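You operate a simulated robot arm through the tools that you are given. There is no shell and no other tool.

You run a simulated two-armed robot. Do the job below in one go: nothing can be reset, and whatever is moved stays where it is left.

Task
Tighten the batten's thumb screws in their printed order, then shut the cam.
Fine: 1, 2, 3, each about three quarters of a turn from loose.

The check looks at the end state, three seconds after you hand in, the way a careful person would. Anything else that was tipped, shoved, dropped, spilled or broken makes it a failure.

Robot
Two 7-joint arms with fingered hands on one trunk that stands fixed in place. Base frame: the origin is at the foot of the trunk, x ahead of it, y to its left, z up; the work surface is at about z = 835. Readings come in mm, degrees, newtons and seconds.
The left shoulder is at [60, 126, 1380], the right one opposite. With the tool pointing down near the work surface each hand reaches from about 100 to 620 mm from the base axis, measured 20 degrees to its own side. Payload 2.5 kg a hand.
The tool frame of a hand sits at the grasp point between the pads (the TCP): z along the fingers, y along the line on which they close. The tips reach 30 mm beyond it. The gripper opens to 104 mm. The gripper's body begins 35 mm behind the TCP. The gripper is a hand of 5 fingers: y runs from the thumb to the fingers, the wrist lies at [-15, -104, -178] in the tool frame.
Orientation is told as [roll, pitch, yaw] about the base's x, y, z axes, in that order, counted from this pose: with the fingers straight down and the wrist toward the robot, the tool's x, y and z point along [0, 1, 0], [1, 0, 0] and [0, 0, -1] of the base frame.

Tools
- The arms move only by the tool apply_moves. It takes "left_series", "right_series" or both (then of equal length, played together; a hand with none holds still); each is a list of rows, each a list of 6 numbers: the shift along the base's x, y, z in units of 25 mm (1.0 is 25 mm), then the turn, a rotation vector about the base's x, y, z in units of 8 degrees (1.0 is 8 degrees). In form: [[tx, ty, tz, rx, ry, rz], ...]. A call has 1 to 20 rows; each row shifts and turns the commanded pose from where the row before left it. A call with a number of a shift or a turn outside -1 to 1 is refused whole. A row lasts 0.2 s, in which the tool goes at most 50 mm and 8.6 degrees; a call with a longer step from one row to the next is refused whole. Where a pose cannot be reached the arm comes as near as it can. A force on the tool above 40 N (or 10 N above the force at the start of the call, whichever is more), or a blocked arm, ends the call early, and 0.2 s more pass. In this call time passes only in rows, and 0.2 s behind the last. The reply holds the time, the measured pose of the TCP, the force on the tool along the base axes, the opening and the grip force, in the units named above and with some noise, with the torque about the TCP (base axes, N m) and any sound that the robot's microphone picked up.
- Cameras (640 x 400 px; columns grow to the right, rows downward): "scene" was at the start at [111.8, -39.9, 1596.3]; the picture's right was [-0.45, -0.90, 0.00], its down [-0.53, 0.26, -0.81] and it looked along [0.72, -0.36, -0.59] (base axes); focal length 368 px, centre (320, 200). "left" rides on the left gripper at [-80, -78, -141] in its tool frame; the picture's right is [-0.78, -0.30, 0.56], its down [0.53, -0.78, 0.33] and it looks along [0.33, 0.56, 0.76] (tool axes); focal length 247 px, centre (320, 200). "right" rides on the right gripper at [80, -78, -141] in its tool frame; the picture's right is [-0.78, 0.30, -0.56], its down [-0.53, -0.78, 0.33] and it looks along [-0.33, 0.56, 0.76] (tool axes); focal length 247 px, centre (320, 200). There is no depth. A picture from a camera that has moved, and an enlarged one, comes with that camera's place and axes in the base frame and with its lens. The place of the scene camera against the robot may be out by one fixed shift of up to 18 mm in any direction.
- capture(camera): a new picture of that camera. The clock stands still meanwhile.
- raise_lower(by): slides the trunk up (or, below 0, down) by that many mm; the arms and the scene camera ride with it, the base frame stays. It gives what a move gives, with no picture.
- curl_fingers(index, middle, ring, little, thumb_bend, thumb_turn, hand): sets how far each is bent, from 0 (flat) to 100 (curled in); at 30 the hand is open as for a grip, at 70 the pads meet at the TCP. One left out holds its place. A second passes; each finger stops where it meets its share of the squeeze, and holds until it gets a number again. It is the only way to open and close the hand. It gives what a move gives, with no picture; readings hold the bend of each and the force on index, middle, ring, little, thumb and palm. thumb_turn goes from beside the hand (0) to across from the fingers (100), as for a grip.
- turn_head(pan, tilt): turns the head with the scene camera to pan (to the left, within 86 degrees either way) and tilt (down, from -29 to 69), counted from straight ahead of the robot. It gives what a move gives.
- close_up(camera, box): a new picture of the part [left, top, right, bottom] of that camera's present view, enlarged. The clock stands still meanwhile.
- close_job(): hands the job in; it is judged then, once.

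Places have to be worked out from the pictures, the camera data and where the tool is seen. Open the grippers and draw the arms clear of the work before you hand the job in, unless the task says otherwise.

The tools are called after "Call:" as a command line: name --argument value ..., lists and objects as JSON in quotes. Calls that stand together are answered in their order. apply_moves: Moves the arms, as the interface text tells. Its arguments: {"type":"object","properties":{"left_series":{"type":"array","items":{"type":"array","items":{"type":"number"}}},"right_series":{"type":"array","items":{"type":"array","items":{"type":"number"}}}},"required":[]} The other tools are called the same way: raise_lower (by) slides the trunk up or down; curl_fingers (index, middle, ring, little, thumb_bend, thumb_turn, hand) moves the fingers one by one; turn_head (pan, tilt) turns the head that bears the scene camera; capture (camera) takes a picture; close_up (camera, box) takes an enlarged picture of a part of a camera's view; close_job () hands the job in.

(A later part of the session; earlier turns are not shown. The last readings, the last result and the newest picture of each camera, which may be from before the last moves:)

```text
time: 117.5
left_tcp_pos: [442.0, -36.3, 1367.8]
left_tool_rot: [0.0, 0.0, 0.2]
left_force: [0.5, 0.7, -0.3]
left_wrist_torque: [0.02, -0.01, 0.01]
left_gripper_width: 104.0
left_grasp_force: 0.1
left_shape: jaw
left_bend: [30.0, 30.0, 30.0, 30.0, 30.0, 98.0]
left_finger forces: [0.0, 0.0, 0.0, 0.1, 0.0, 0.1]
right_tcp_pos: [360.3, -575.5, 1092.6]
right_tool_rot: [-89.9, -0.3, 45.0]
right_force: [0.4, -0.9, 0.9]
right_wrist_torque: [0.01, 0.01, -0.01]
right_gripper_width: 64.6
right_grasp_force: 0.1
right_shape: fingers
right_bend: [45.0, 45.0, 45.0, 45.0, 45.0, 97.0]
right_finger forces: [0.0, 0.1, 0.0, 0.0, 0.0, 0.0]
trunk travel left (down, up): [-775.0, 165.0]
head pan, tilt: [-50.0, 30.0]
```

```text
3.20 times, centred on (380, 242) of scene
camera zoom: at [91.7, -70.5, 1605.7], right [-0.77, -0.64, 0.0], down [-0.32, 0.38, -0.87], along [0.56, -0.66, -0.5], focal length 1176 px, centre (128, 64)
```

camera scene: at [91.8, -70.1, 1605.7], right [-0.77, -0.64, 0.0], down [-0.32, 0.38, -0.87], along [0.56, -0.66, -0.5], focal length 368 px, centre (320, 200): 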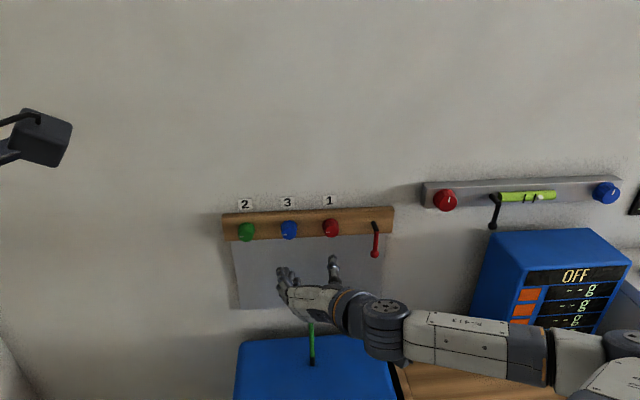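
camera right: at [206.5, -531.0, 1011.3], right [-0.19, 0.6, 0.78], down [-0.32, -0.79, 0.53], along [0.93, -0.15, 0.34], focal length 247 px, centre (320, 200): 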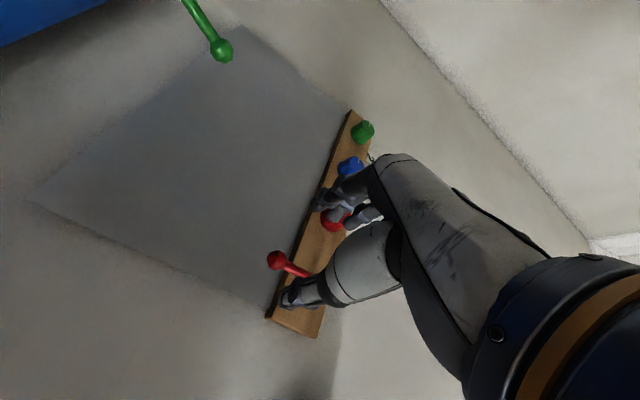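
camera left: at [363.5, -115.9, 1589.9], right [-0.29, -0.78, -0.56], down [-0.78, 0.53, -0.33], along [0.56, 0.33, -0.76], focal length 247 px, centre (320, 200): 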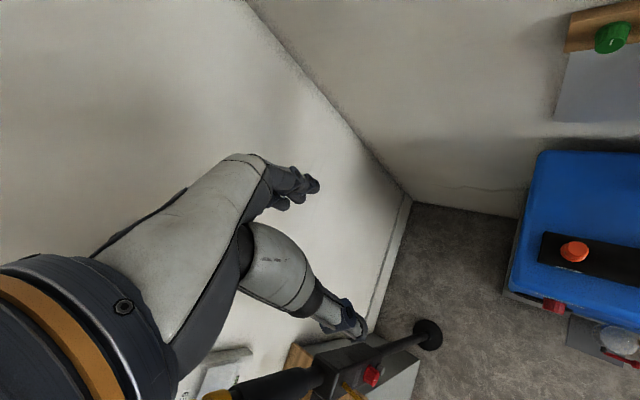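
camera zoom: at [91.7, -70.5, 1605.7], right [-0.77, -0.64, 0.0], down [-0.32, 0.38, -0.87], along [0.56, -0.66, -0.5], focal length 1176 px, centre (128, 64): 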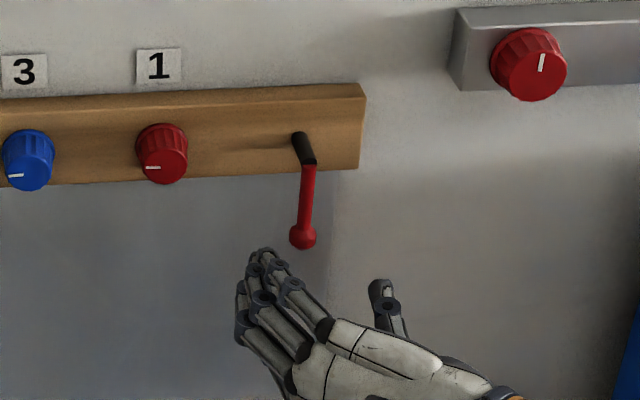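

Triangulating two hand views puts the ball at about [421, -640, 1090], so the arm lies about 28 mm off the batten face. I'll line up with the middle of the red arm (z ≈ 1112) and advance so fingers and thumb pass either side of it.

Call:
apply_moves --right_series '[[-0.08, -0.08, 0.776, 0, 0, 0], [0.5, -0.5, 0, 0, 0, 0], [0.5, -0.5, 0, 0, 0, 0]]'

Call:
close_up --camera "right" --box '[220, 160, 400, 340]'

Call:
close_up --camera "scene" --box '[320, 195, 440, 270]'

```text
time: 118.3
left_tcp_pos: [442.3, -36.3, 1367.8]
left_tool_rot: [0.0, 0.0, 0.2]
left_force: [0.0, 0.3, -0.3]
left_wrist_torque: [0.0, 0.0, -0.03]
left_gripper_width: 103.6
left_grasp_force: 0.0
left_shape: jaw
left_bend: [30.0, 30.0, 30.0, 30.0, 30.0, 98.0]
left_finger forces: [0.0, 0.0, 0.0, 0.1, 0.1, 0.0]
right_tcp_pos: [381.4, -602.8, 1110.7]
right_tool_rot: [-90.0, -0.3, 45.1]
right_force: [0.1, -0.2, 0.7]
right_wrist_torque: [0.01, -0.02, 0.0]
right_gripper_width: 64.9
right_grasp_force: 0.0
right_shape: fingers
right_bend: [45.0, 45.0, 45.0, 45.0, 45.0, 97.0]
right_finger forces: [0.0, 0.0, 0.1, 0.0, 0.1, 0.0]
trunk travel left (down, up): [-775.0, 165.0]
head pan, tilt: [-50.0, 30.0]
```

```text
2.22 times, centred on (310, 250) of right
camera zoom: at [229.2, -557.1, 1030.6], right [-0.19, 0.6, 0.78], down [-0.31, -0.79, 0.53], along [0.93, -0.14, 0.34], focal length 549 px, centre (342, 89)
```

zoom: 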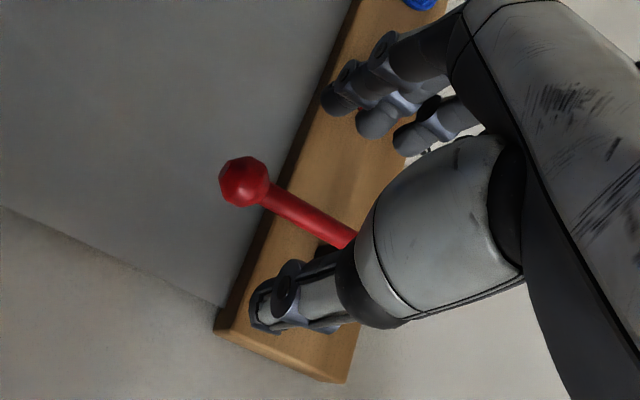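

```text
5.33 times, centred on (380, 232) of scene
camera zoom: at [91.7, -70.2, 1605.7], right [-0.77, -0.64, 0.0], down [-0.32, 0.38, -0.87], along [0.56, -0.66, -0.5], focal length 1960 px, centre (0, 27)
```

zoom: 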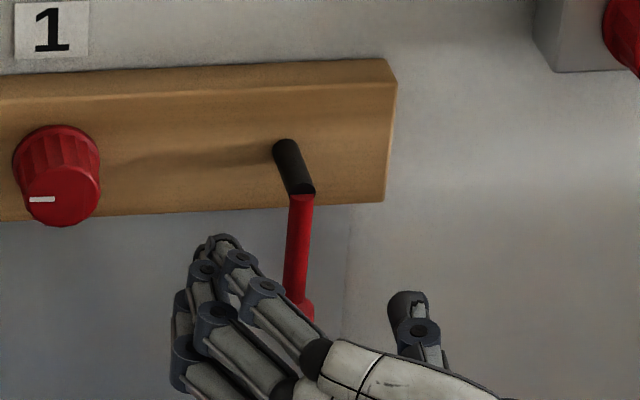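

The red arm lies between thumb and fingers, on the tool axis to within 3 mm. I'll advance 38 mm, then close partway.

Call:
apply_moves --right_series '[[0.54, -0.54, 0, 0, 0, 0], [0.54, -0.54, 0, 0, 0, 0]]'

Call:
curl_fingers --hand "right" --index 60 --middle 60 --ring 45 --little 45 --thumb_bend 60

Call:
close_up --camera "right" --box '[220, 160, 400, 340]'

Call:
close_up --camera "scene" --box '[320, 195, 440, 270]'

```text
time: 118.9
left_tcp_pos: [441.6, -37.5, 1368.8]
left_tool_rot: [0.0, 0.0, 0.1]
left_force: [1.3, 0.9, -0.7]
left_wrist_torque: [-0.02, 0.0, -0.01]
left_gripper_width: 103.7
left_grasp_force: 0.1
left_shape: jaw
left_bend: [30.0, 30.0, 30.0, 30.0, 30.0, 98.0]
left_finger forces: [0.0, 0.0, 0.0, 0.0, 0.1, 0.0]
right_tcp_pos: [409.5, -629.6, 1109.0]
right_tool_rot: [-90.0, 0.0, 45.1]
right_force: [-0.3, 0.3, -0.3]
right_wrist_torque: [0.04, -0.01, 0.01]
right_gripper_width: 64.6
right_grasp_force: 0.2
right_shape: fingers
right_bend: [45.0, 45.0, 45.0, 45.0, 45.0, 97.0]
right_finger forces: [0.0, 0.0, 0.0, 0.1, 0.0, 0.0]
trunk travel left (down, up): [-775.0, 165.0]
head pan, tilt: [-50.0, 30.0]
```

```text
time: 119.9
left_tcp_pos: [441.4, -36.8, 1367.8]
left_tool_rot: [0.1, 0.0, 0.1]
left_force: [-0.5, -0.6, 0.2]
left_wrist_torque: [0.01, 0.0, -0.02]
left_gripper_width: 103.8
left_grasp_force: 0.0
left_shape: jaw
left_bend: [30.0, 30.0, 30.0, 30.0, 30.0, 98.0]
left_finger forces: [0.0, 0.0, 0.1, 0.0, 0.1, 0.0]
right_tcp_pos: [410.0, -628.9, 1110.7]
right_tool_rot: [-90.0, -0.2, 45.1]
right_force: [0.5, 0.0, 0.1]
right_wrist_torque: [0.01, -0.03, 0.01]
right_gripper_width: 26.9
right_grasp_force: 0.0
right_shape: fingers
right_bend: [60.0, 60.0, 45.0, 45.0, 60.0, 97.0]
right_finger forces: [0.0, 0.0, 0.0, 0.1, 0.0, 0.0]
trunk travel left (down, up): [-775.0, 165.0]
head pan, tilt: [-50.0, 30.0]
```

```text
2.22 times, centred on (310, 250) of right
camera zoom: at [256.3, -584.1, 1030.4], right [-0.19, 0.6, 0.78], down [-0.31, -0.79, 0.53], along [0.93, -0.14, 0.34], focal length 549 px, centre (342, 89)
```

zoom: 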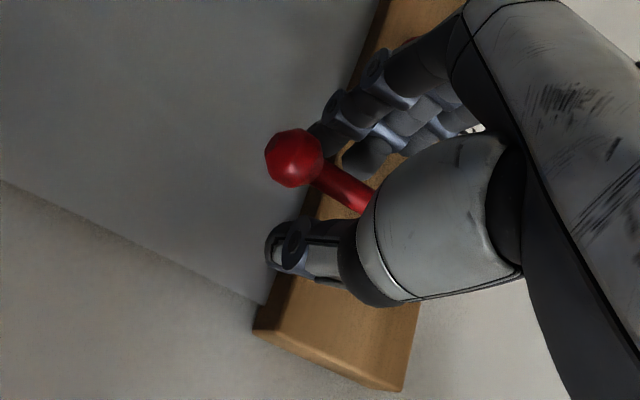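

```text
5.33 times, centred on (380, 232) of scene
camera zoom: at [91.6, -70.2, 1605.8], right [-0.77, -0.64, 0.0], down [-0.32, 0.38, -0.87], along [0.56, -0.66, -0.5], focal length 1960 px, centre (0, 27)
```

zoom: 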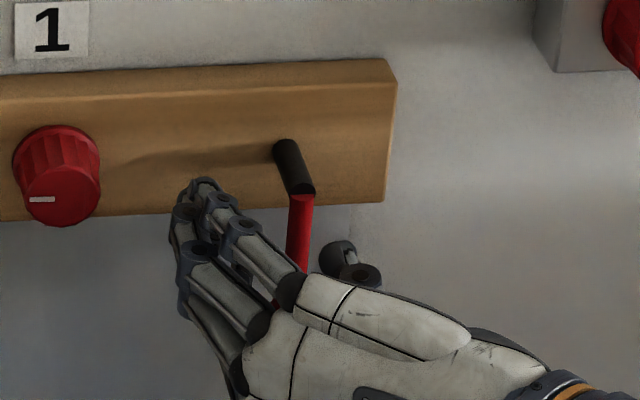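

The red arm is caged between the digits with no contact yet. I'll close gently on it.

Call:
curl_fingers --hand "right" --index 69 --middle 69 --thumb_bend 69

Call:
close_up --camera "right" --box '[220, 160, 400, 340]'

Call:
close_up --camera "scene" --box '[320, 195, 440, 270]'

```text
time: 120.9
left_tcp_pos: [442.1, -36.1, 1367.6]
left_tool_rot: [0.0, 0.0, 0.1]
left_force: [-1.1, -0.1, 0.1]
left_wrist_torque: [0.01, 0.0, -0.02]
left_gripper_width: 103.5
left_grasp_force: 0.1
left_shape: jaw
left_bend: [30.0, 30.0, 30.0, 30.0, 30.0, 98.0]
left_finger forces: [0.0, 0.0, 0.0, 0.1, 0.1, 0.0]
right_tcp_pos: [410.5, -629.5, 1108.1]
right_tool_rot: [-89.9, -0.1, 45.1]
right_force: [-0.4, -0.2, -0.4]
right_wrist_torque: [0.0, 0.0, -0.02]
right_gripper_width: 3.9
right_grasp_force: 0.1
right_shape: fingers
right_bend: [69.0, 69.0, 45.0, 45.0, 69.0, 97.0]
right_finger forces: [0.0, 0.0, 0.0, 0.0, 0.0, 0.0]
trunk travel left (down, up): [-775.0, 165.0]
head pan, tilt: [-50.0, 30.0]
```

```text
2.22 times, centred on (310, 250) of right
camera zoom: at [256.3, -584.1, 1030.4], right [-0.19, 0.6, 0.78], down [-0.31, -0.79, 0.53], along [0.93, -0.14, 0.34], focal length 549 px, centre (342, 89)
```

zoom: 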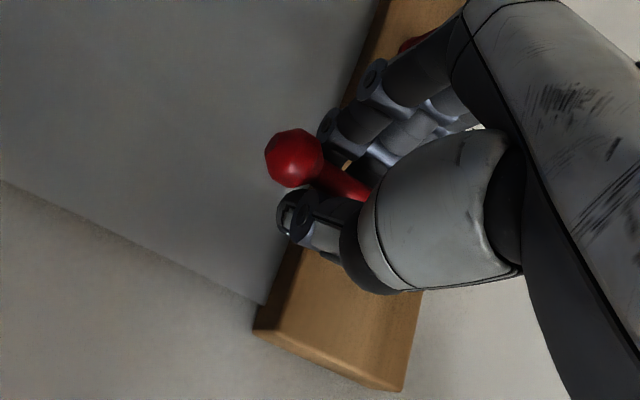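

```text
5.33 times, centred on (380, 232) of scene
camera zoom: at [91.6, -70.2, 1605.8], right [-0.77, -0.64, 0.0], down [-0.32, 0.38, -0.87], along [0.56, -0.66, -0.5], focal length 1960 px, centre (0, 27)
```

zoom: 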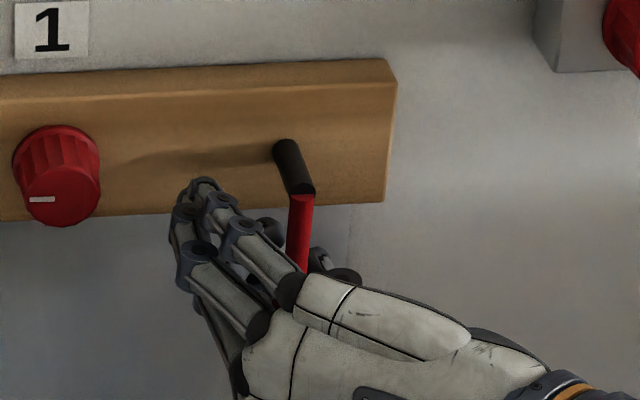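

The digits closed to 4 mm without touching, so the arm lies just beyond the pads. I'll reopen to 58, curl ring and little out of the way, go 9 mm deeper, and close again.

Call:
curl_fingers --hand "right" --index 57 --middle 57 --ring 57 --little 57 --thumb_bend 57

Call:
apply_moves --right_series '[[0.26, -0.26, -0.2, 0, 0, 0]]'

Call:
curl_fingers --hand "right" --index 69 --middle 69 --thumb_bend 69

Call:
close_up --camera "right" --box '[220, 160, 400, 340]'

```text
time: 121.9
left_tcp_pos: [441.5, -35.9, 1368.1]
left_tool_rot: [-0.1, 0.0, 0.1]
left_force: [-0.2, 0.2, -0.3]
left_wrist_torque: [0.02, 0.0, 0.03]
left_gripper_width: 103.6
left_grasp_force: 0.0
left_shape: jaw
left_bend: [30.0, 30.0, 30.0, 30.0, 30.0, 98.0]
left_finger forces: [0.0, 0.1, 0.1, 0.0, 0.1, 0.1]
right_tcp_pos: [409.9, -629.8, 1109.4]
right_tool_rot: [-90.1, -0.1, 45.2]
right_force: [0.6, -0.3, 0.7]
right_wrist_torque: [0.0, 0.03, -0.01]
right_gripper_width: 35.8
right_grasp_force: 0.1
right_shape: fingers
right_bend: [56.0, 56.0, 56.0, 56.0, 56.0, 97.0]
right_finger forces: [0.0, 0.0, 0.0, 0.1, 0.0, 0.0]
trunk travel left (down, up): [-775.0, 165.0]
head pan, tilt: [-50.0, 30.0]
```

```text
time: 122.3
left_tcp_pos: [442.0, -35.1, 1367.5]
left_tool_rot: [-0.1, 0.0, 0.2]
left_force: [0.1, 0.2, 0.4]
left_wrist_torque: [-0.01, 0.02, -0.01]
left_gripper_width: 103.6
left_grasp_force: 0.0
left_shape: jaw
left_bend: [30.0, 30.0, 30.0, 30.0, 30.0, 98.0]
left_finger forces: [0.0, 0.1, 0.0, 0.0, 0.1, 0.0]
right_tcp_pos: [416.7, -634.7, 1104.9]
right_tool_rot: [-89.9, -0.2, 45.1]
right_force: [-0.3, 0.4, 0.6]
right_wrist_torque: [0.0, 0.01, -0.02]
right_gripper_width: 36.1
right_grasp_force: 0.1
right_shape: fingers
right_bend: [56.0, 56.0, 56.0, 56.0, 56.0, 97.0]
right_finger forces: [0.1, 0.8, 0.0, 0.1, 0.0, 0.0]
trunk travel left (down, up): [-775.0, 165.0]
head pan, tilt: [-50.0, 30.0]
```

```text
time: 123.3
left_tcp_pos: [440.7, -34.7, 1368.1]
left_tool_rot: [0.0, 0.0, 0.0]
left_force: [-0.9, -0.8, -0.1]
left_wrist_torque: [0.02, -0.02, 0.03]
left_gripper_width: 103.7
left_grasp_force: 0.1
left_shape: jaw
left_bend: [30.0, 30.0, 30.0, 30.0, 30.0, 98.0]
left_finger forces: [0.0, 0.1, 0.0, 0.0, 0.0, 0.0]
right_tcp_pos: [417.2, -636.6, 1104.9]
right_tool_rot: [-89.9, -0.1, 45.1]
right_force: [-0.3, 0.0, -0.2]
right_wrist_torque: [0.02, 0.02, -0.04]
right_gripper_width: 3.9
right_grasp_force: 0.1
right_shape: fingers
right_bend: [69.0, 69.0, 56.0, 56.0, 69.0, 97.0]
right_finger forces: [0.0, 0.0, 0.0, 0.1, 0.0, 0.1]
trunk travel left (down, up): [-775.0, 165.0]
head pan, tilt: [-50.0, 30.0]
```

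```text
2.22 times, centred on (310, 250) of right
camera zoom: at [262.9, -590.4, 1025.6], right [-0.19, 0.6, 0.78], down [-0.31, -0.79, 0.53], along [0.93, -0.14, 0.34], focal length 549 px, centre (342, 89)
```

zoom: 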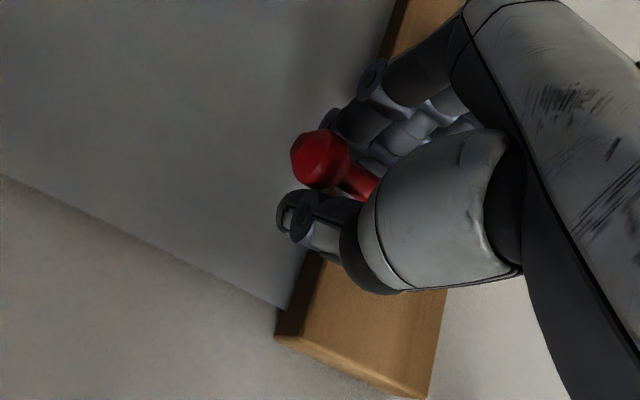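

Still no contact, so I need a clearer picture of where the red arm is relative to the fingertips. I'll look from the scene camera and zoom in tight with the hand camera.

Call:
close_up --camera "scene" --box '[330, 200, 410, 250]'

Call:
close_up --camera "right" --box '[270, 180, 370, 270]'

```text
8.00 times, centred on (370, 225) of scene
camera zoom: at [91.6, -70.1, 1605.8], right [-0.77, -0.64, 0.0], down [-0.32, 0.38, -0.87], along [0.56, -0.66, -0.5], focal length 2940 px, centre (-80, 0)
```

zoom: 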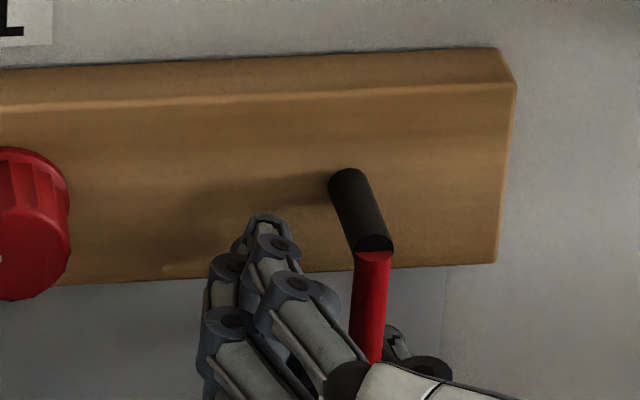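

```text
4.44 times, centred on (320, 225) of right
camera zoom: at [262.9, -590.4, 1025.6], right [-0.19, 0.6, 0.78], down [-0.31, -0.79, 0.53], along [0.93, -0.14, 0.34], focal length 1098 px, centre (320, 89)
```

zoom: 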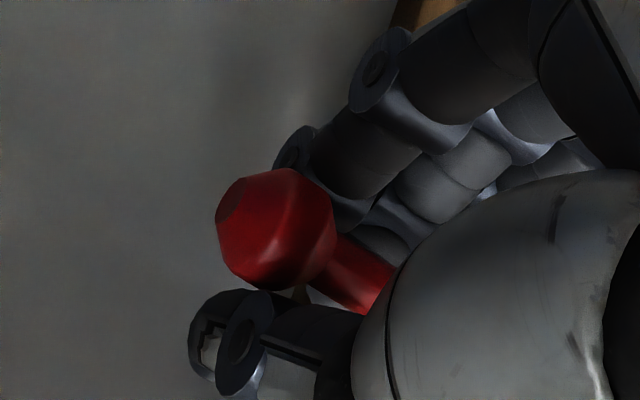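

The red arm passes inside the loop formed by the curled fingers and thumb, just behind the pads, so it is caged though not squeezed. I'll ease the hand back about 10 mm so the tips stay well clear of the batten, watching the force.

Call:
apply_moves --right_series '[[-0.1, 0.1, 0, 0, 0, 0], [-0.1, 0.1, 0, 0, 0, 0], [-0.1, 0.1, 0, 0, 0, 0]]'

Call:
close_up --camera "right" --box '[270, 180, 370, 270]'

```text
time: 124.1
left_tcp_pos: [442.1, -36.4, 1367.5]
left_tool_rot: [0.0, -0.1, 0.2]
left_force: [0.5, 0.3, -0.8]
left_wrist_torque: [0.0, 0.01, 0.01]
left_gripper_width: 103.7
left_grasp_force: 0.0
left_shape: jaw
left_bend: [30.0, 30.0, 30.0, 30.0, 30.0, 98.0]
left_finger forces: [0.0, 0.1, 0.1, 0.1, 0.0, 0.1]
right_tcp_pos: [408.7, -628.6, 1106.0]
right_tool_rot: [-90.0, -0.1, 45.1]
right_force: [-0.1, 0.1, 0.4]
right_wrist_torque: [-0.02, -0.01, 0.04]
right_gripper_width: 4.3
right_grasp_force: 0.8
right_shape: fingers
right_bend: [69.0, 69.0, 56.0, 56.0, 69.0, 97.0]
right_finger forces: [0.2, 0.0, 0.0, 0.0, 0.3, 0.0]
trunk travel left (down, up): [-775.0, 165.0]
head pan, tilt: [-50.0, 30.0]
```

```text
4.44 times, centred on (320, 225) of right
camera zoom: at [255.1, -583.2, 1026.2], right [-0.19, 0.6, 0.78], down [-0.31, -0.79, 0.53], along [0.93, -0.14, 0.34], focal length 1098 px, centre (320, 89)
```

zoom: 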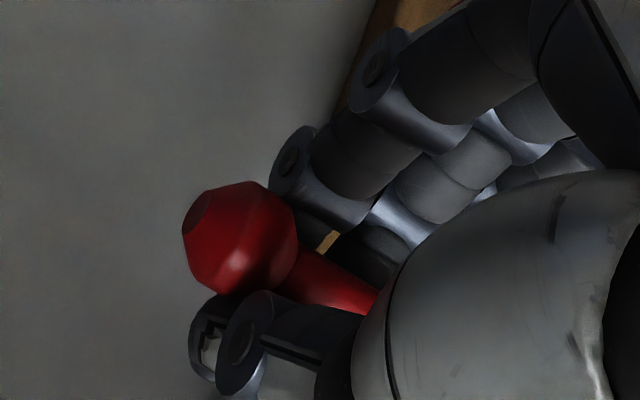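

There is now light contact on index and thumb. I'll firm up the pinch on the red arm.

Call:
curl_fingers --hand "right" --index 76 --middle 76 --thumb_bend 75

Call:
close_up --camera "right" --box '[270, 180, 370, 270]'

Call:
close_up --camera "scene" --box '[330, 200, 410, 250]'

```text
time: 125.1
left_tcp_pos: [444.1, -37.0, 1367.4]
left_tool_rot: [-0.1, 0.2, 0.2]
left_force: [-0.1, 0.7, -0.6]
left_wrist_torque: [-0.03, -0.01, 0.01]
left_gripper_width: 103.6
left_grasp_force: 0.0
left_shape: jaw
left_bend: [30.0, 30.0, 30.0, 30.0, 30.0, 98.0]
left_finger forces: [0.0, 0.0, 0.0, 0.0, 0.1, 0.0]
right_tcp_pos: [410.9, -628.8, 1106.2]
right_tool_rot: [-90.1, -0.3, 45.1]
right_force: [16.1, -10.9, 6.4]
right_wrist_torque: [-0.06, -0.02, 0.0]
right_gripper_width: 0.0
right_grasp_force: 13.4
right_shape: fingers
right_bend: [74.0, 74.0, 56.0, 56.0, 71.0, 98.0]
right_finger forces: [11.0, 9.9, 0.0, 0.1, 7.2, 0.0]
trunk travel left (down, up): [-775.0, 165.0]
head pan, tilt: [-50.0, 30.0]
```

```text
4.44 times, centred on (320, 225) of right
camera zoom: at [257.1, -584.2, 1026.2], right [-0.19, 0.6, 0.78], down [-0.32, -0.79, 0.53], along [0.93, -0.14, 0.34], focal length 1098 px, centre (320, 89)
```

zoom: 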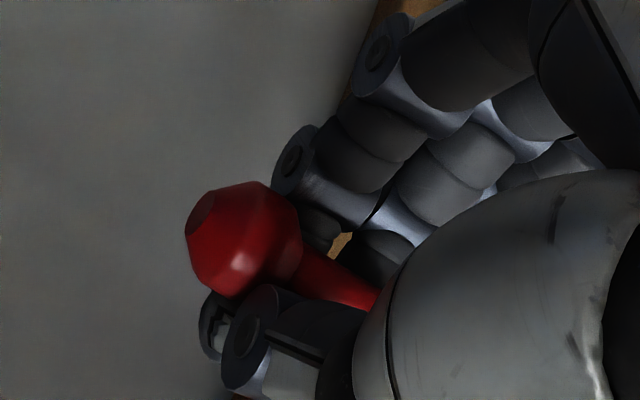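

```text
8.00 times, centred on (370, 225) of scene
camera zoom: at [93.8, -71.3, 1605.6], right [-0.77, -0.64, 0.0], down [-0.32, 0.38, -0.87], along [0.56, -0.66, -0.5], focal length 2940 px, centre (-80, 0)
```

zoom: 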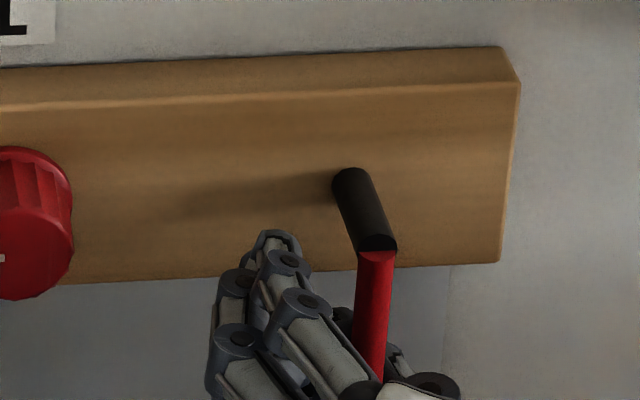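

The squeeze is wedging the hand toward the wall (about 19 N), so the arm sits on the palm side of the closed pads, properly caged. I'll relax to a light closure, which is enough to carry the lever.

Call:
curl_fingers --hand "right" --index 69 --middle 69 --thumb_bend 69

```text
time: 126.1
left_tcp_pos: [441.5, -35.9, 1367.8]
left_tool_rot: [0.0, 0.0, 0.1]
left_force: [0.3, 0.5, -1.4]
left_wrist_torque: [0.04, -0.02, -0.02]
left_gripper_width: 103.7
left_grasp_force: 0.0
left_shape: jaw
left_bend: [30.0, 30.0, 30.0, 30.0, 30.0, 98.0]
left_finger forces: [0.0, 0.0, 0.0, 0.0, 0.0, 0.1]
right_tcp_pos: [409.0, -627.5, 1106.3]
right_tool_rot: [-90.0, 0.0, 45.0]
right_force: [-1.0, -0.4, -0.5]
right_wrist_torque: [-0.02, 0.02, 0.02]
right_gripper_width: 4.9
right_grasp_force: 0.3
right_shape: fingers
right_bend: [68.0, 69.0, 56.0, 56.0, 68.0, 98.0]
right_finger forces: [0.2, 0.0, 0.1, 0.1, 0.3, 0.0]
trunk travel left (down, up): [-775.0, 165.0]
head pan, tilt: [-50.0, 30.0]
```

Light contact only now. I'll try swinging the lever clockwise (ball to the left) by 16° about its stem and read the resistance.

Call:
apply_moves --right_series '[[0.181, 0.181, 0.018, 0.707, -0.707, 0], [0.178, 0.178, 0.053, 0.707, -0.707, 0]]'

Call:
close_up --camera "scene" --box '[330, 200, 410, 250]'

Call:
close_up --camera "right" --box '[270, 180, 370, 270]'

```text
time: 126.7
left_tcp_pos: [442.2, -36.4, 1367.9]
left_tool_rot: [0.0, 0.0, 0.3]
left_force: [-0.1, -0.1, 0.0]
left_wrist_torque: [0.02, 0.04, 0.02]
left_gripper_width: 103.9
left_grasp_force: 0.0
left_shape: jaw
left_bend: [30.0, 30.0, 30.0, 30.0, 30.0, 98.0]
left_finger forces: [0.0, 0.1, 0.0, 0.0, 0.1, 0.0]
right_tcp_pos: [418.8, -618.3, 1108.8]
right_tool_rot: [-90.1, -16.1, 45.1]
right_force: [0.0, -0.6, 0.2]
right_wrist_torque: [0.01, 0.02, 0.0]
right_gripper_width: 4.7
right_grasp_force: 0.8
right_shape: fingers
right_bend: [69.0, 69.0, 56.0, 56.0, 68.0, 98.0]
right_finger forces: [0.0, 0.1, 0.0, 0.0, 0.7, 0.0]
trunk travel left (down, up): [-775.0, 165.0]
head pan, tilt: [-50.0, 30.0]
```

```text
8.00 times, centred on (370, 225) of scene
camera zoom: at [91.8, -70.2, 1605.8], right [-0.77, -0.64, 0.0], down [-0.32, 0.38, -0.87], along [0.56, -0.66, -0.5], focal length 2940 px, centre (-80, 0)
```

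zoom: 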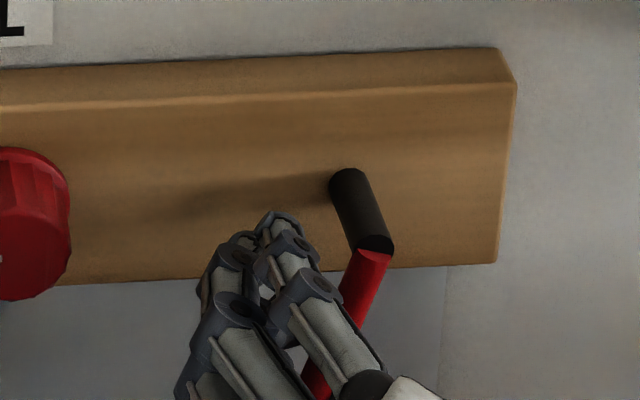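

```text
4.44 times, centred on (320, 225) of right
camera zoom: at [282.4, -555.8, 1009.5], right [-0.35, 0.44, 0.83], down [-0.4, -0.87, 0.3], along [0.85, -0.23, 0.48], focal length 1098 px, centre (320, 89)
```

zoom: 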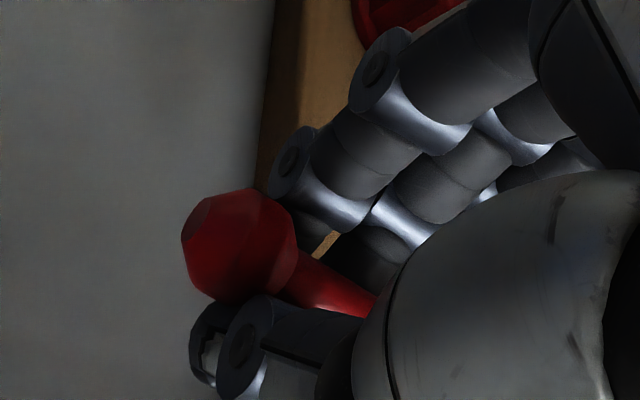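

The lever swings freely about its stem to the left with under 1 N. I'll continue along the arc to 48°.

Call:
apply_moves --right_series '[[0.171, 0.171, 0.088, 0.707, -0.707, 0], [0.16, 0.16, 0.121, 0.707, -0.707, 0], [0.147, 0.147, 0.151, 0.707, -0.707, 0], [0.131, 0.131, 0.178, 0.707, -0.707, 0]]'

Call:
close_up --camera "scene" --box '[330, 200, 410, 250]'

Call:
close_up --camera "right" --box '[270, 180, 370, 270]'

```text
time: 127.7
left_tcp_pos: [442.3, -36.4, 1368.1]
left_tool_rot: [0.0, 0.0, 0.1]
left_force: [0.7, -0.5, 1.1]
left_wrist_torque: [0.0, -0.03, 0.05]
left_gripper_width: 103.6
left_grasp_force: 0.0
left_shape: jaw
left_bend: [30.0, 30.0, 30.0, 30.0, 30.0, 98.0]
left_finger forces: [0.1, 0.0, 0.0, 0.0, 0.0, 0.0]
right_tcp_pos: [434.5, -603.7, 1121.5]
right_tool_rot: [-90.2, -48.4, 45.2]
right_force: [0.4, -0.8, 1.2]
right_wrist_torque: [-0.01, -0.01, -0.06]
right_gripper_width: 4.8
right_grasp_force: 0.7
right_shape: fingers
right_bend: [69.0, 69.0, 56.0, 56.0, 68.0, 98.0]
right_finger forces: [0.3, 0.1, 0.1, 0.0, 0.8, 0.1]
trunk travel left (down, up): [-775.0, 165.0]
head pan, tilt: [-50.0, 30.0]
```

```text
8.00 times, centred on (370, 225) of scene
camera zoom: at [91.6, -70.2, 1605.8], right [-0.77, -0.64, 0.0], down [-0.32, 0.38, -0.87], along [0.56, -0.66, -0.5], focal length 2940 px, centre (-80, 0)
```

zoom: 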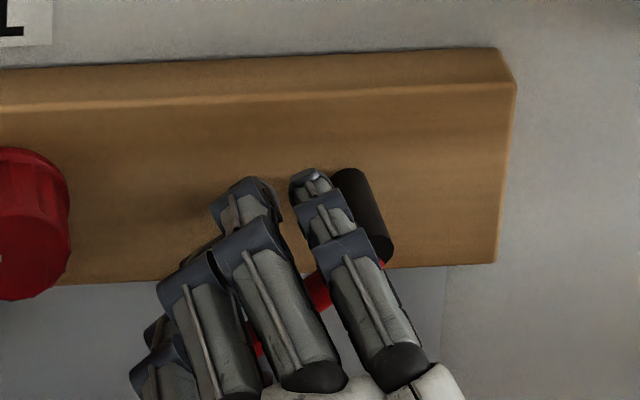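

```text
4.44 times, centred on (320, 225) of right
camera zoom: at [340.0, -498.0, 1010.1], right [-0.67, 0.12, 0.74], down [-0.41, -0.88, -0.22], along [0.62, -0.45, 0.64], focal length 1098 px, centre (320, 89)
```

zoom: 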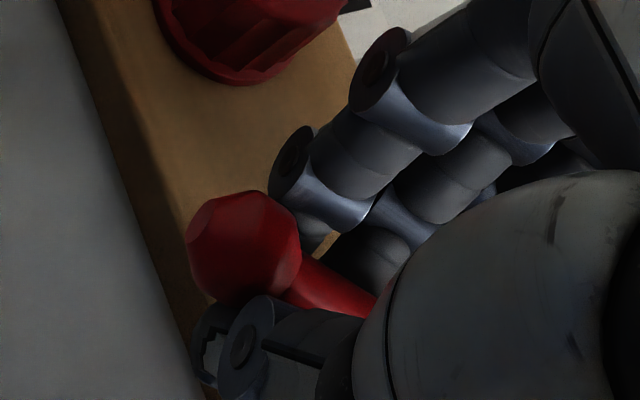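

Still free, and the ball keeps its place in the hand. I'll continue to 72°.

Call:
apply_moves --right_series '[[0.112, 0.112, 0.202, 0.707, -0.707, 0], [0.091, 0.091, 0.222, 0.707, -0.707, 0], [0.068, 0.068, 0.238, 0.707, -0.707, 0]]'

Call:
close_up --camera "scene" --box '[320, 195, 420, 257]'

Call:
close_up --camera "right" --box '[250, 150, 390, 290]'

```text
time: 128.5
left_tcp_pos: [440.9, -37.2, 1368.0]
left_tool_rot: [0.1, 0.0, 0.0]
left_force: [-0.7, -0.3, -0.3]
left_wrist_torque: [-0.03, 0.02, 0.02]
left_gripper_width: 104.1
left_grasp_force: 0.0
left_shape: jaw
left_bend: [30.0, 30.0, 30.0, 30.0, 30.0, 98.0]
left_finger forces: [0.0, 0.0, 0.0, 0.0, 0.0, 0.0]
right_tcp_pos: [440.0, -597.8, 1136.7]
right_tool_rot: [-90.3, -72.3, 45.3]
right_force: [-1.2, -0.9, 0.6]
right_wrist_torque: [-0.02, -0.01, 0.02]
right_gripper_width: 4.5
right_grasp_force: 1.4
right_shape: fingers
right_bend: [69.0, 69.0, 56.0, 56.0, 68.0, 98.0]
right_finger forces: [0.4, 0.1, 0.0, 0.0, 1.2, 0.1]
trunk travel left (down, up): [-775.0, 165.0]
head pan, tilt: [-50.0, 30.0]
```

```text
6.40 times, centred on (370, 226) of scene
camera zoom: at [91.6, -70.3, 1605.7], right [-0.77, -0.64, 0.0], down [-0.32, 0.38, -0.87], along [0.56, -0.66, -0.5], focal length 2352 px, centre (0, 34)
```

zoom: 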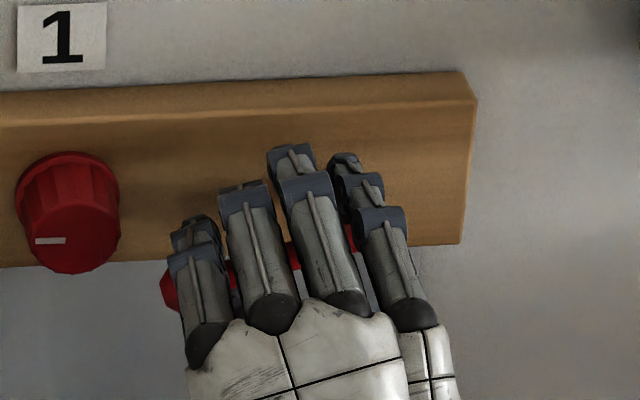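

```text
2.86 times, centred on (320, 220) of right
camera zoom: at [378.1, -460.0, 1039.7], right [-0.85, -0.07, 0.52], down [-0.29, -0.76, -0.58], along [0.43, -0.64, 0.63], focal length 706 px, centre (320, 143)
```

zoom: 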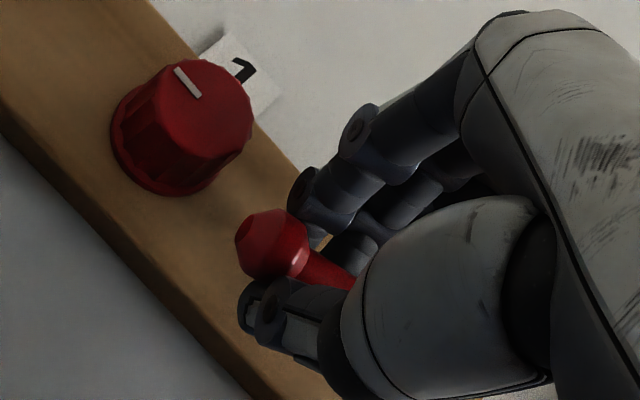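

The lever is near 70° with the ball well clear of the red knob. I'll go on to 88°, watching for a stop.

Call:
apply_moves --right_series '[[0.044, 0.044, 0.249, 0.707, -0.707, 0], [0.019, 0.019, 0.255, 0.707, -0.707, 0]]'

Call:
close_up --camera "scene" --box '[320, 195, 420, 257]'

Call:
close_up --camera "right" --box '[250, 150, 390, 290]'

```text
time: 129.1
left_tcp_pos: [442.4, -37.8, 1367.6]
left_tool_rot: [0.0, 0.0, 0.1]
left_force: [-0.5, 0.3, 0.8]
left_wrist_torque: [0.01, -0.01, 0.04]
left_gripper_width: 103.7
left_grasp_force: 0.1
left_shape: jaw
left_bend: [30.0, 30.0, 30.0, 30.0, 30.0, 98.0]
left_finger forces: [0.1, 0.0, 0.1, 0.0, 0.0, 0.0]
right_tcp_pos: [440.8, -594.6, 1149.7]
right_tool_rot: [-91.9, -88.4, 46.9]
right_force: [-0.9, -1.5, 0.8]
right_wrist_torque: [0.0, 0.0, -0.06]
right_gripper_width: 4.8
right_grasp_force: 1.5
right_shape: fingers
right_bend: [68.0, 69.0, 56.0, 56.0, 68.0, 98.0]
right_finger forces: [1.0, 0.1, 0.0, 0.0, 1.1, 0.0]
trunk travel left (down, up): [-775.0, 165.0]
head pan, tilt: [-50.0, 30.0]
```

```text
6.40 times, centred on (370, 226) of scene
camera zoom: at [91.4, -70.5, 1605.8], right [-0.77, -0.64, 0.0], down [-0.32, 0.38, -0.87], along [0.56, -0.66, -0.5], focal length 2352 px, centre (0, 34)
```

zoom: 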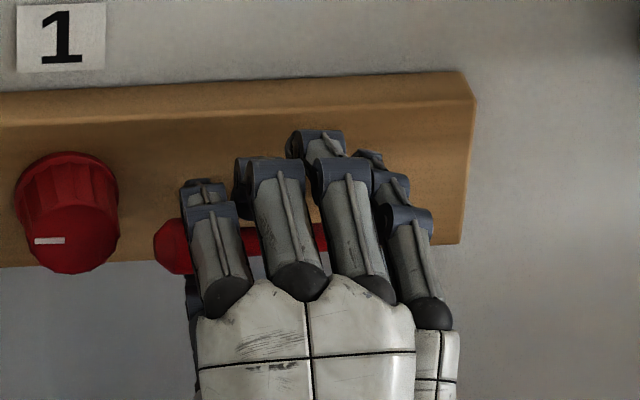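

```text
2.86 times, centred on (320, 220) of right
camera zoom: at [397.6, -440.6, 1070.4], right [-0.94, -0.15, 0.32], down [-0.16, -0.63, -0.76], along [0.31, -0.76, 0.57], focal length 706 px, centre (320, 143)
```

zoom: 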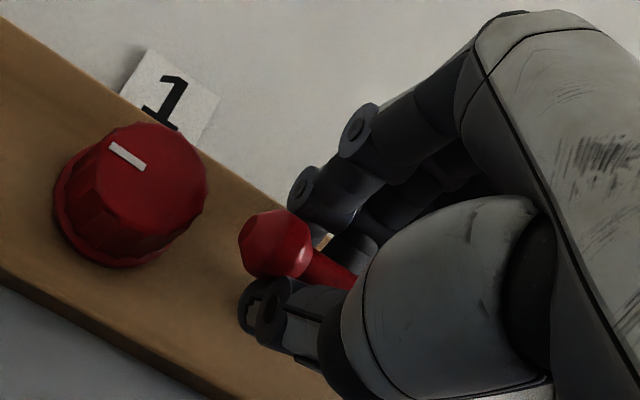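

At about 88° the arm lies along the batten with no stop felt yet. I'll go a further 8° and look for resistance.

Call:
apply_moves --right_series '[[-0.006, -0.006, 0.257, 0.707, -0.707, 0]]'

Call:
close_up --camera "right" --box '[250, 150, 390, 290]'

Call:
close_up --camera "scene" --box '[320, 195, 420, 257]'

```text
time: 129.5
left_tcp_pos: [442.6, -35.7, 1367.1]
left_tool_rot: [0.1, 0.0, 0.1]
left_force: [0.5, -0.3, -0.7]
left_wrist_torque: [0.0, -0.02, 0.02]
left_gripper_width: 103.6
left_grasp_force: 0.0
left_shape: jaw
left_bend: [30.0, 30.0, 30.0, 30.0, 30.0, 98.0]
left_finger forces: [0.0, 0.0, 0.0, 0.0, 0.0, 0.0]
right_tcp_pos: [441.8, -594.7, 1153.1]
right_tool_rot: [88.4, -83.8, -133.3]
right_force: [-3.0, 0.0, -4.5]
right_wrist_torque: [-0.01, 0.1, -0.04]
right_gripper_width: 8.4
right_grasp_force: 2.1
right_shape: fingers
right_bend: [69.0, 69.0, 56.0, 56.0, 66.0, 99.0]
right_finger forces: [0.0, 0.1, 0.0, 0.1, 4.4, 0.0]
trunk travel left (down, up): [-775.0, 165.0]
head pan, tilt: [-50.0, 30.0]
```

```text
2.86 times, centred on (320, 220) of right
camera zoom: at [404.7, -433.0, 1086.8], right [-0.96, -0.17, 0.21], down [-0.08, -0.55, -0.83], along [0.26, -0.82, 0.51], focal length 706 px, centre (320, 143)
```

zoom: 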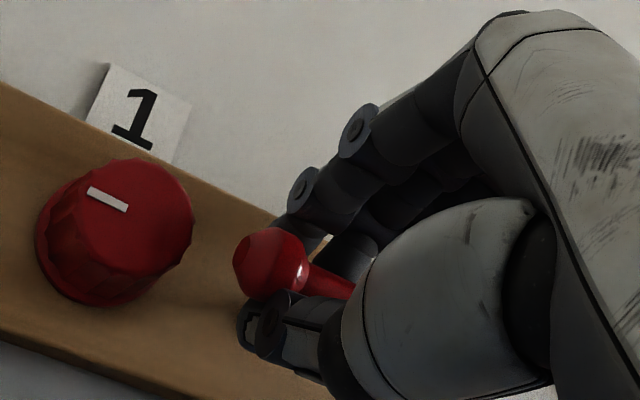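

```text
6.40 times, centred on (370, 226) of scene
camera zoom: at [91.8, -70.8, 1605.6], right [-0.77, -0.64, 0.0], down [-0.32, 0.38, -0.87], along [0.56, -0.66, -0.5], focal length 2352 px, centre (0, 34)
```

zoom: 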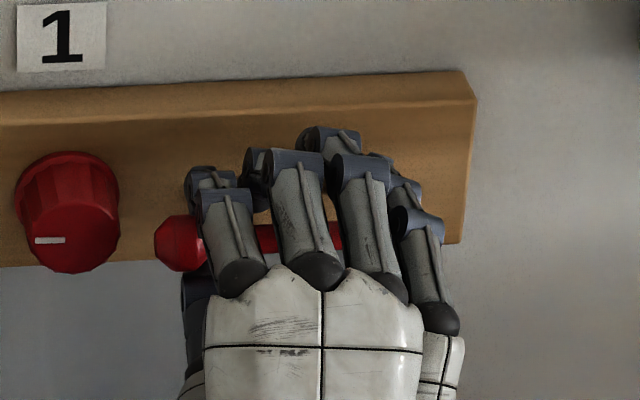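

The thumb force jumped to 4.4 N and the tool feels a downward push, so the lever has met a stop near 90°. I'll press slightly more to seat it and confirm it is firm.

Call:
apply_moves --right_series '[[0, 0, 0.12, 0, 0, 0], [0, 0, 0.1, 0, 0, 0]]'

Call:
close_up --camera "right" --box '[250, 150, 390, 290]'

```text
time: 130.1
left_tcp_pos: [442.6, -36.8, 1366.9]
left_tool_rot: [-0.1, 0.0, 0.1]
left_force: [-0.7, 0.6, -0.2]
left_wrist_torque: [-0.02, 0.0, 0.02]
left_gripper_width: 103.6
left_grasp_force: 0.0
left_shape: jaw
left_bend: [30.0, 30.0, 30.0, 30.0, 30.0, 98.0]
left_finger forces: [0.0, 0.0, 0.2, 0.0, 0.0, 0.1]
right_tcp_pos: [442.6, -596.0, 1159.8]
right_tool_rot: [88.4, -83.8, -133.4]
right_force: [-3.9, 0.5, -8.3]
right_wrist_torque: [0.02, 0.22, 0.0]
right_gripper_width: 13.0
right_grasp_force: 3.8
right_shape: fingers
right_bend: [69.0, 69.0, 56.0, 56.0, 64.0, 99.0]
right_finger forces: [0.0, 0.0, 0.0, 0.0, 7.6, 0.0]
trunk travel left (down, up): [-775.0, 165.0]
head pan, tilt: [-50.0, 30.0]
```

```text
2.86 times, centred on (320, 220) of right
camera zoom: at [405.0, -433.7, 1092.2], right [-0.96, -0.17, 0.21], down [-0.08, -0.55, -0.83], along [0.26, -0.82, 0.51], focal length 706 px, centre (320, 143)
```

zoom: 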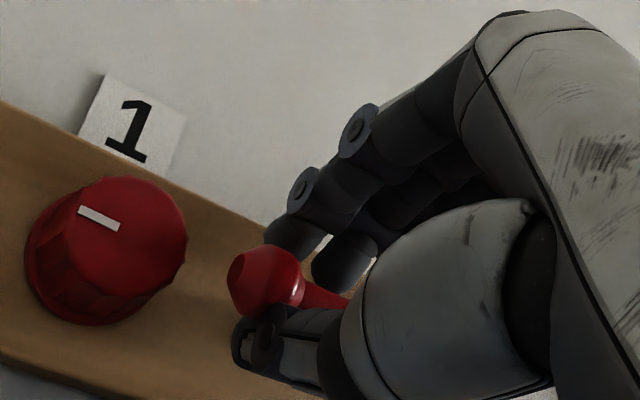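

The lever holds firm against 7.6 N, so the cam is shut against its stop. I'll take the push off, open the hand, and withdraw straight back.

Call:
apply_moves --right_series '[[0, 0, -0.2, 0, 0, 0]]'

Call:
curl_fingers --hand "right" --index 45 --middle 45 --ring 45 --little 45 --thumb_bend 45

Call:
close_up --camera "right" --box '[220, 150, 400, 310]'

Call:
close_up --camera "scene" --box '[320, 195, 420, 257]'

```text
time: 130.5
left_tcp_pos: [442.1, -36.7, 1368.4]
left_tool_rot: [0.0, 0.0, 0.1]
left_force: [0.4, 0.1, -0.6]
left_wrist_torque: [-0.01, 0.0, 0.02]
left_gripper_width: 103.8
left_grasp_force: 0.1
left_shape: jaw
left_bend: [30.0, 30.0, 30.0, 30.0, 30.0, 98.0]
left_finger forces: [0.1, 0.0, 0.1, 0.0, 0.0, 0.1]
right_tcp_pos: [442.4, -596.5, 1157.9]
right_tool_rot: [91.0, -83.7, -136.0]
right_force: [-2.8, -0.1, -5.4]
right_wrist_torque: [0.03, 0.11, -0.02]
right_gripper_width: 10.7
right_grasp_force: 2.7
right_shape: fingers
right_bend: [69.0, 69.0, 56.0, 56.0, 65.0, 99.0]
right_finger forces: [0.0, 0.0, 0.0, 0.1, 4.8, 0.0]
trunk travel left (down, up): [-775.0, 165.0]
head pan, tilt: [-50.0, 30.0]
```

```text
time: 131.5
left_tcp_pos: [441.5, -35.9, 1368.2]
left_tool_rot: [0.0, 0.0, 0.1]
left_force: [0.1, 0.5, 0.4]
left_wrist_torque: [0.0, -0.02, 0.03]
left_gripper_width: 103.7
left_grasp_force: 0.0
left_shape: jaw
left_bend: [30.0, 30.0, 30.0, 30.0, 30.0, 98.0]
left_finger forces: [0.0, 0.0, 0.1, 0.0, 0.0, 0.1]
right_tcp_pos: [442.0, -594.8, 1158.0]
right_tool_rot: [90.7, -83.9, -135.8]
right_force: [0.4, 1.3, 0.1]
right_wrist_torque: [0.0, -0.01, 0.02]
right_gripper_width: 64.7
right_grasp_force: 0.1
right_shape: fingers
right_bend: [45.0, 45.0, 45.0, 45.0, 45.0, 98.0]
right_finger forces: [0.0, 0.1, 0.0, 0.0, 0.0, 0.0]
trunk travel left (down, up): [-775.0, 165.0]
head pan, tilt: [-50.0, 30.0]
```

```text
2.50 times, centred on (310, 230) of right
camera zoom: at [405.2, -433.5, 1088.5], right [-0.96, -0.17, 0.21], down [-0.08, -0.55, -0.83], along [0.26, -0.82, 0.52], focal length 617 px, centre (345, 125)
```

zoom: 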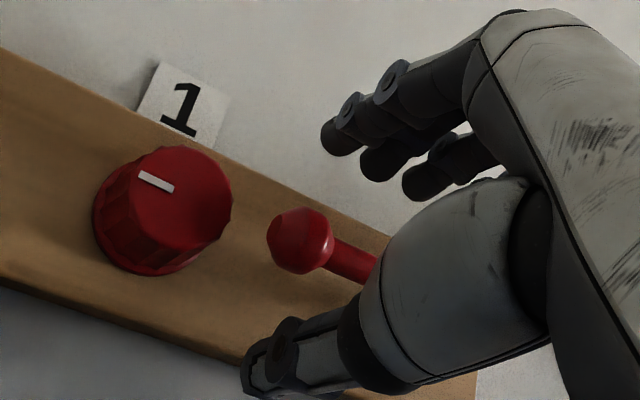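

```text
6.40 times, centred on (370, 226) of scene
camera zoom: at [91.6, -70.2, 1605.8], right [-0.77, -0.64, 0.0], down [-0.32, 0.38, -0.87], along [0.56, -0.66, -0.5], focal length 2352 px, centre (0, 34)
```

zoom: 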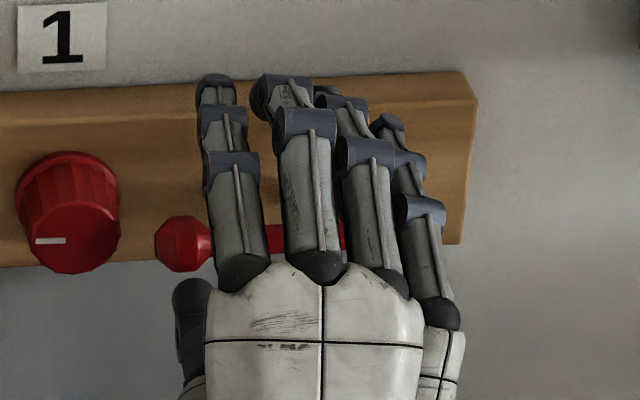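

The lever stays horizontal and the open digits are clear of it. I'll withdraw 100 mm straight back from the wall.

Call:
apply_moves --right_series '[[-0.4, 0.4, 0, 0, 0, 0], [-0.6, 0.6, 0, 0, 0, 0], [-0.6, 0.6, 0, 0, 0, 0], [-0.6, 0.6, 0, 0, 0, 0], [-0.6, 0.6, 0, 0, 0, 0]]'

Call:
capture --camera "scene"

Call:
capture --camera "right"

```text
time: 132.7
left_tcp_pos: [441.1, -36.5, 1368.4]
left_tool_rot: [0.0, 0.0, 0.1]
left_force: [-0.4, -0.3, 0.5]
left_wrist_torque: [0.04, -0.02, -0.01]
left_gripper_width: 103.7
left_grasp_force: 0.0
left_shape: jaw
left_bend: [30.0, 30.0, 30.0, 30.0, 30.0, 98.0]
left_finger forces: [0.1, 0.0, 0.0, 0.0, 0.0, 0.1]
right_tcp_pos: [370.5, -525.7, 1156.6]
right_tool_rot: [90.8, -83.7, -135.8]
right_force: [0.1, -0.4, -0.1]
right_wrist_torque: [0.0, 0.0, -0.02]
right_gripper_width: 64.5
right_grasp_force: 0.0
right_shape: fingers
right_bend: [45.0, 45.0, 45.0, 45.0, 45.0, 98.0]
right_finger forces: [0.0, 0.1, 0.1, 0.0, 0.0, 0.0]
trunk travel left (down, up): [-775.0, 165.0]
head pan, tilt: [-50.0, 30.0]
```

```text
taken
camera scene: at [91.3, -69.9, 1605.8], right [-0.77, -0.64, 0.0], down [-0.32, 0.38, -0.87], along [0.56, -0.66, -0.5], focal length 368 px, centre (320, 200)
```

scene: 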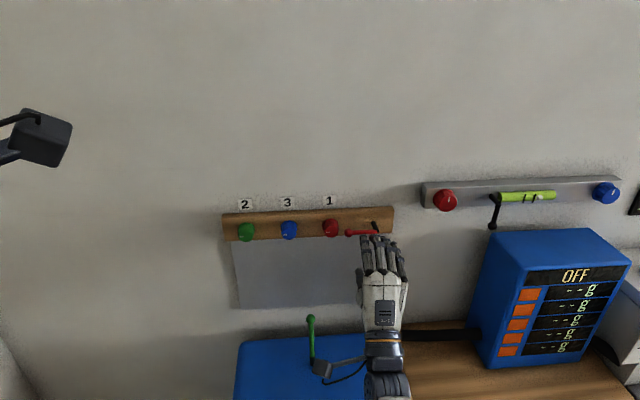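

```text
taken
camera right: at [333.9, -363.5, 1089.0], right [-0.96, -0.17, 0.21], down [-0.08, -0.55, -0.83], along [0.26, -0.81, 0.52], focal length 247 px, centre (320, 200)
```

right: 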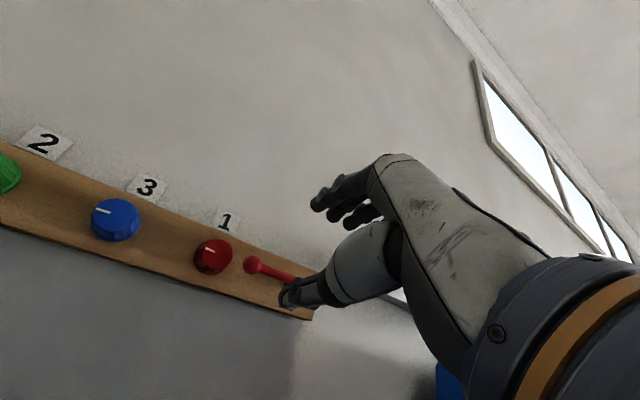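

The lever lies along the batten. I'll zoom in to check all three ticks and the cam.

Call:
close_up --camera "scene" --box '[215, 185, 405, 304]'

Call:
close_up --camera "right" --box '[0, 110, 320, 330]'

```text
3.36 times, centred on (310, 244) of scene
camera zoom: at [91.3, -69.9, 1605.8], right [-0.77, -0.64, 0.0], down [-0.32, 0.38, -0.87], along [0.56, -0.66, -0.5], focal length 1235 px, centre (354, 50)
```

zoom: 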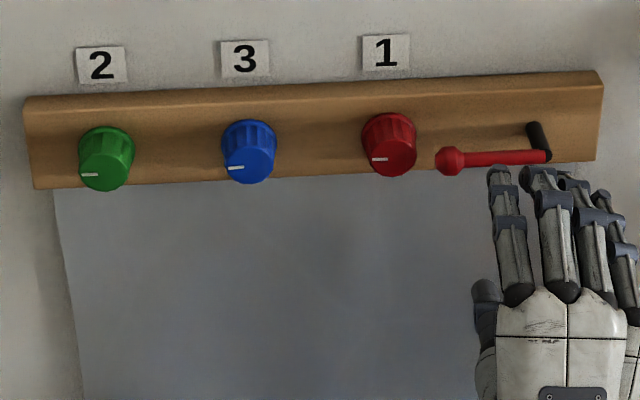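

```text
1.82 times, centred on (160, 220) of right
camera zoom: at [333.9, -363.5, 1089.0], right [-0.96, -0.17, 0.21], down [-0.08, -0.55, -0.83], along [0.26, -0.81, 0.52], focal length 449 px, centre (611, 164)
```

zoom: 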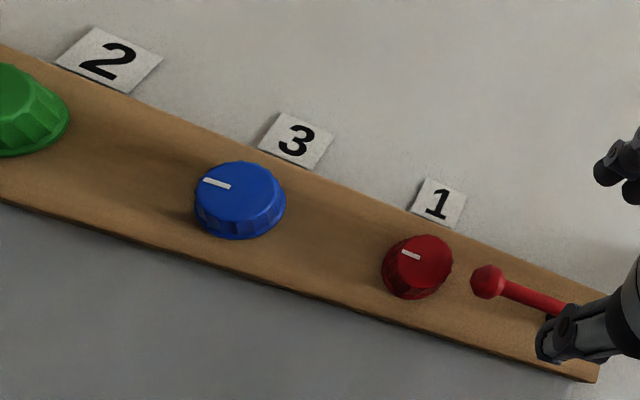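

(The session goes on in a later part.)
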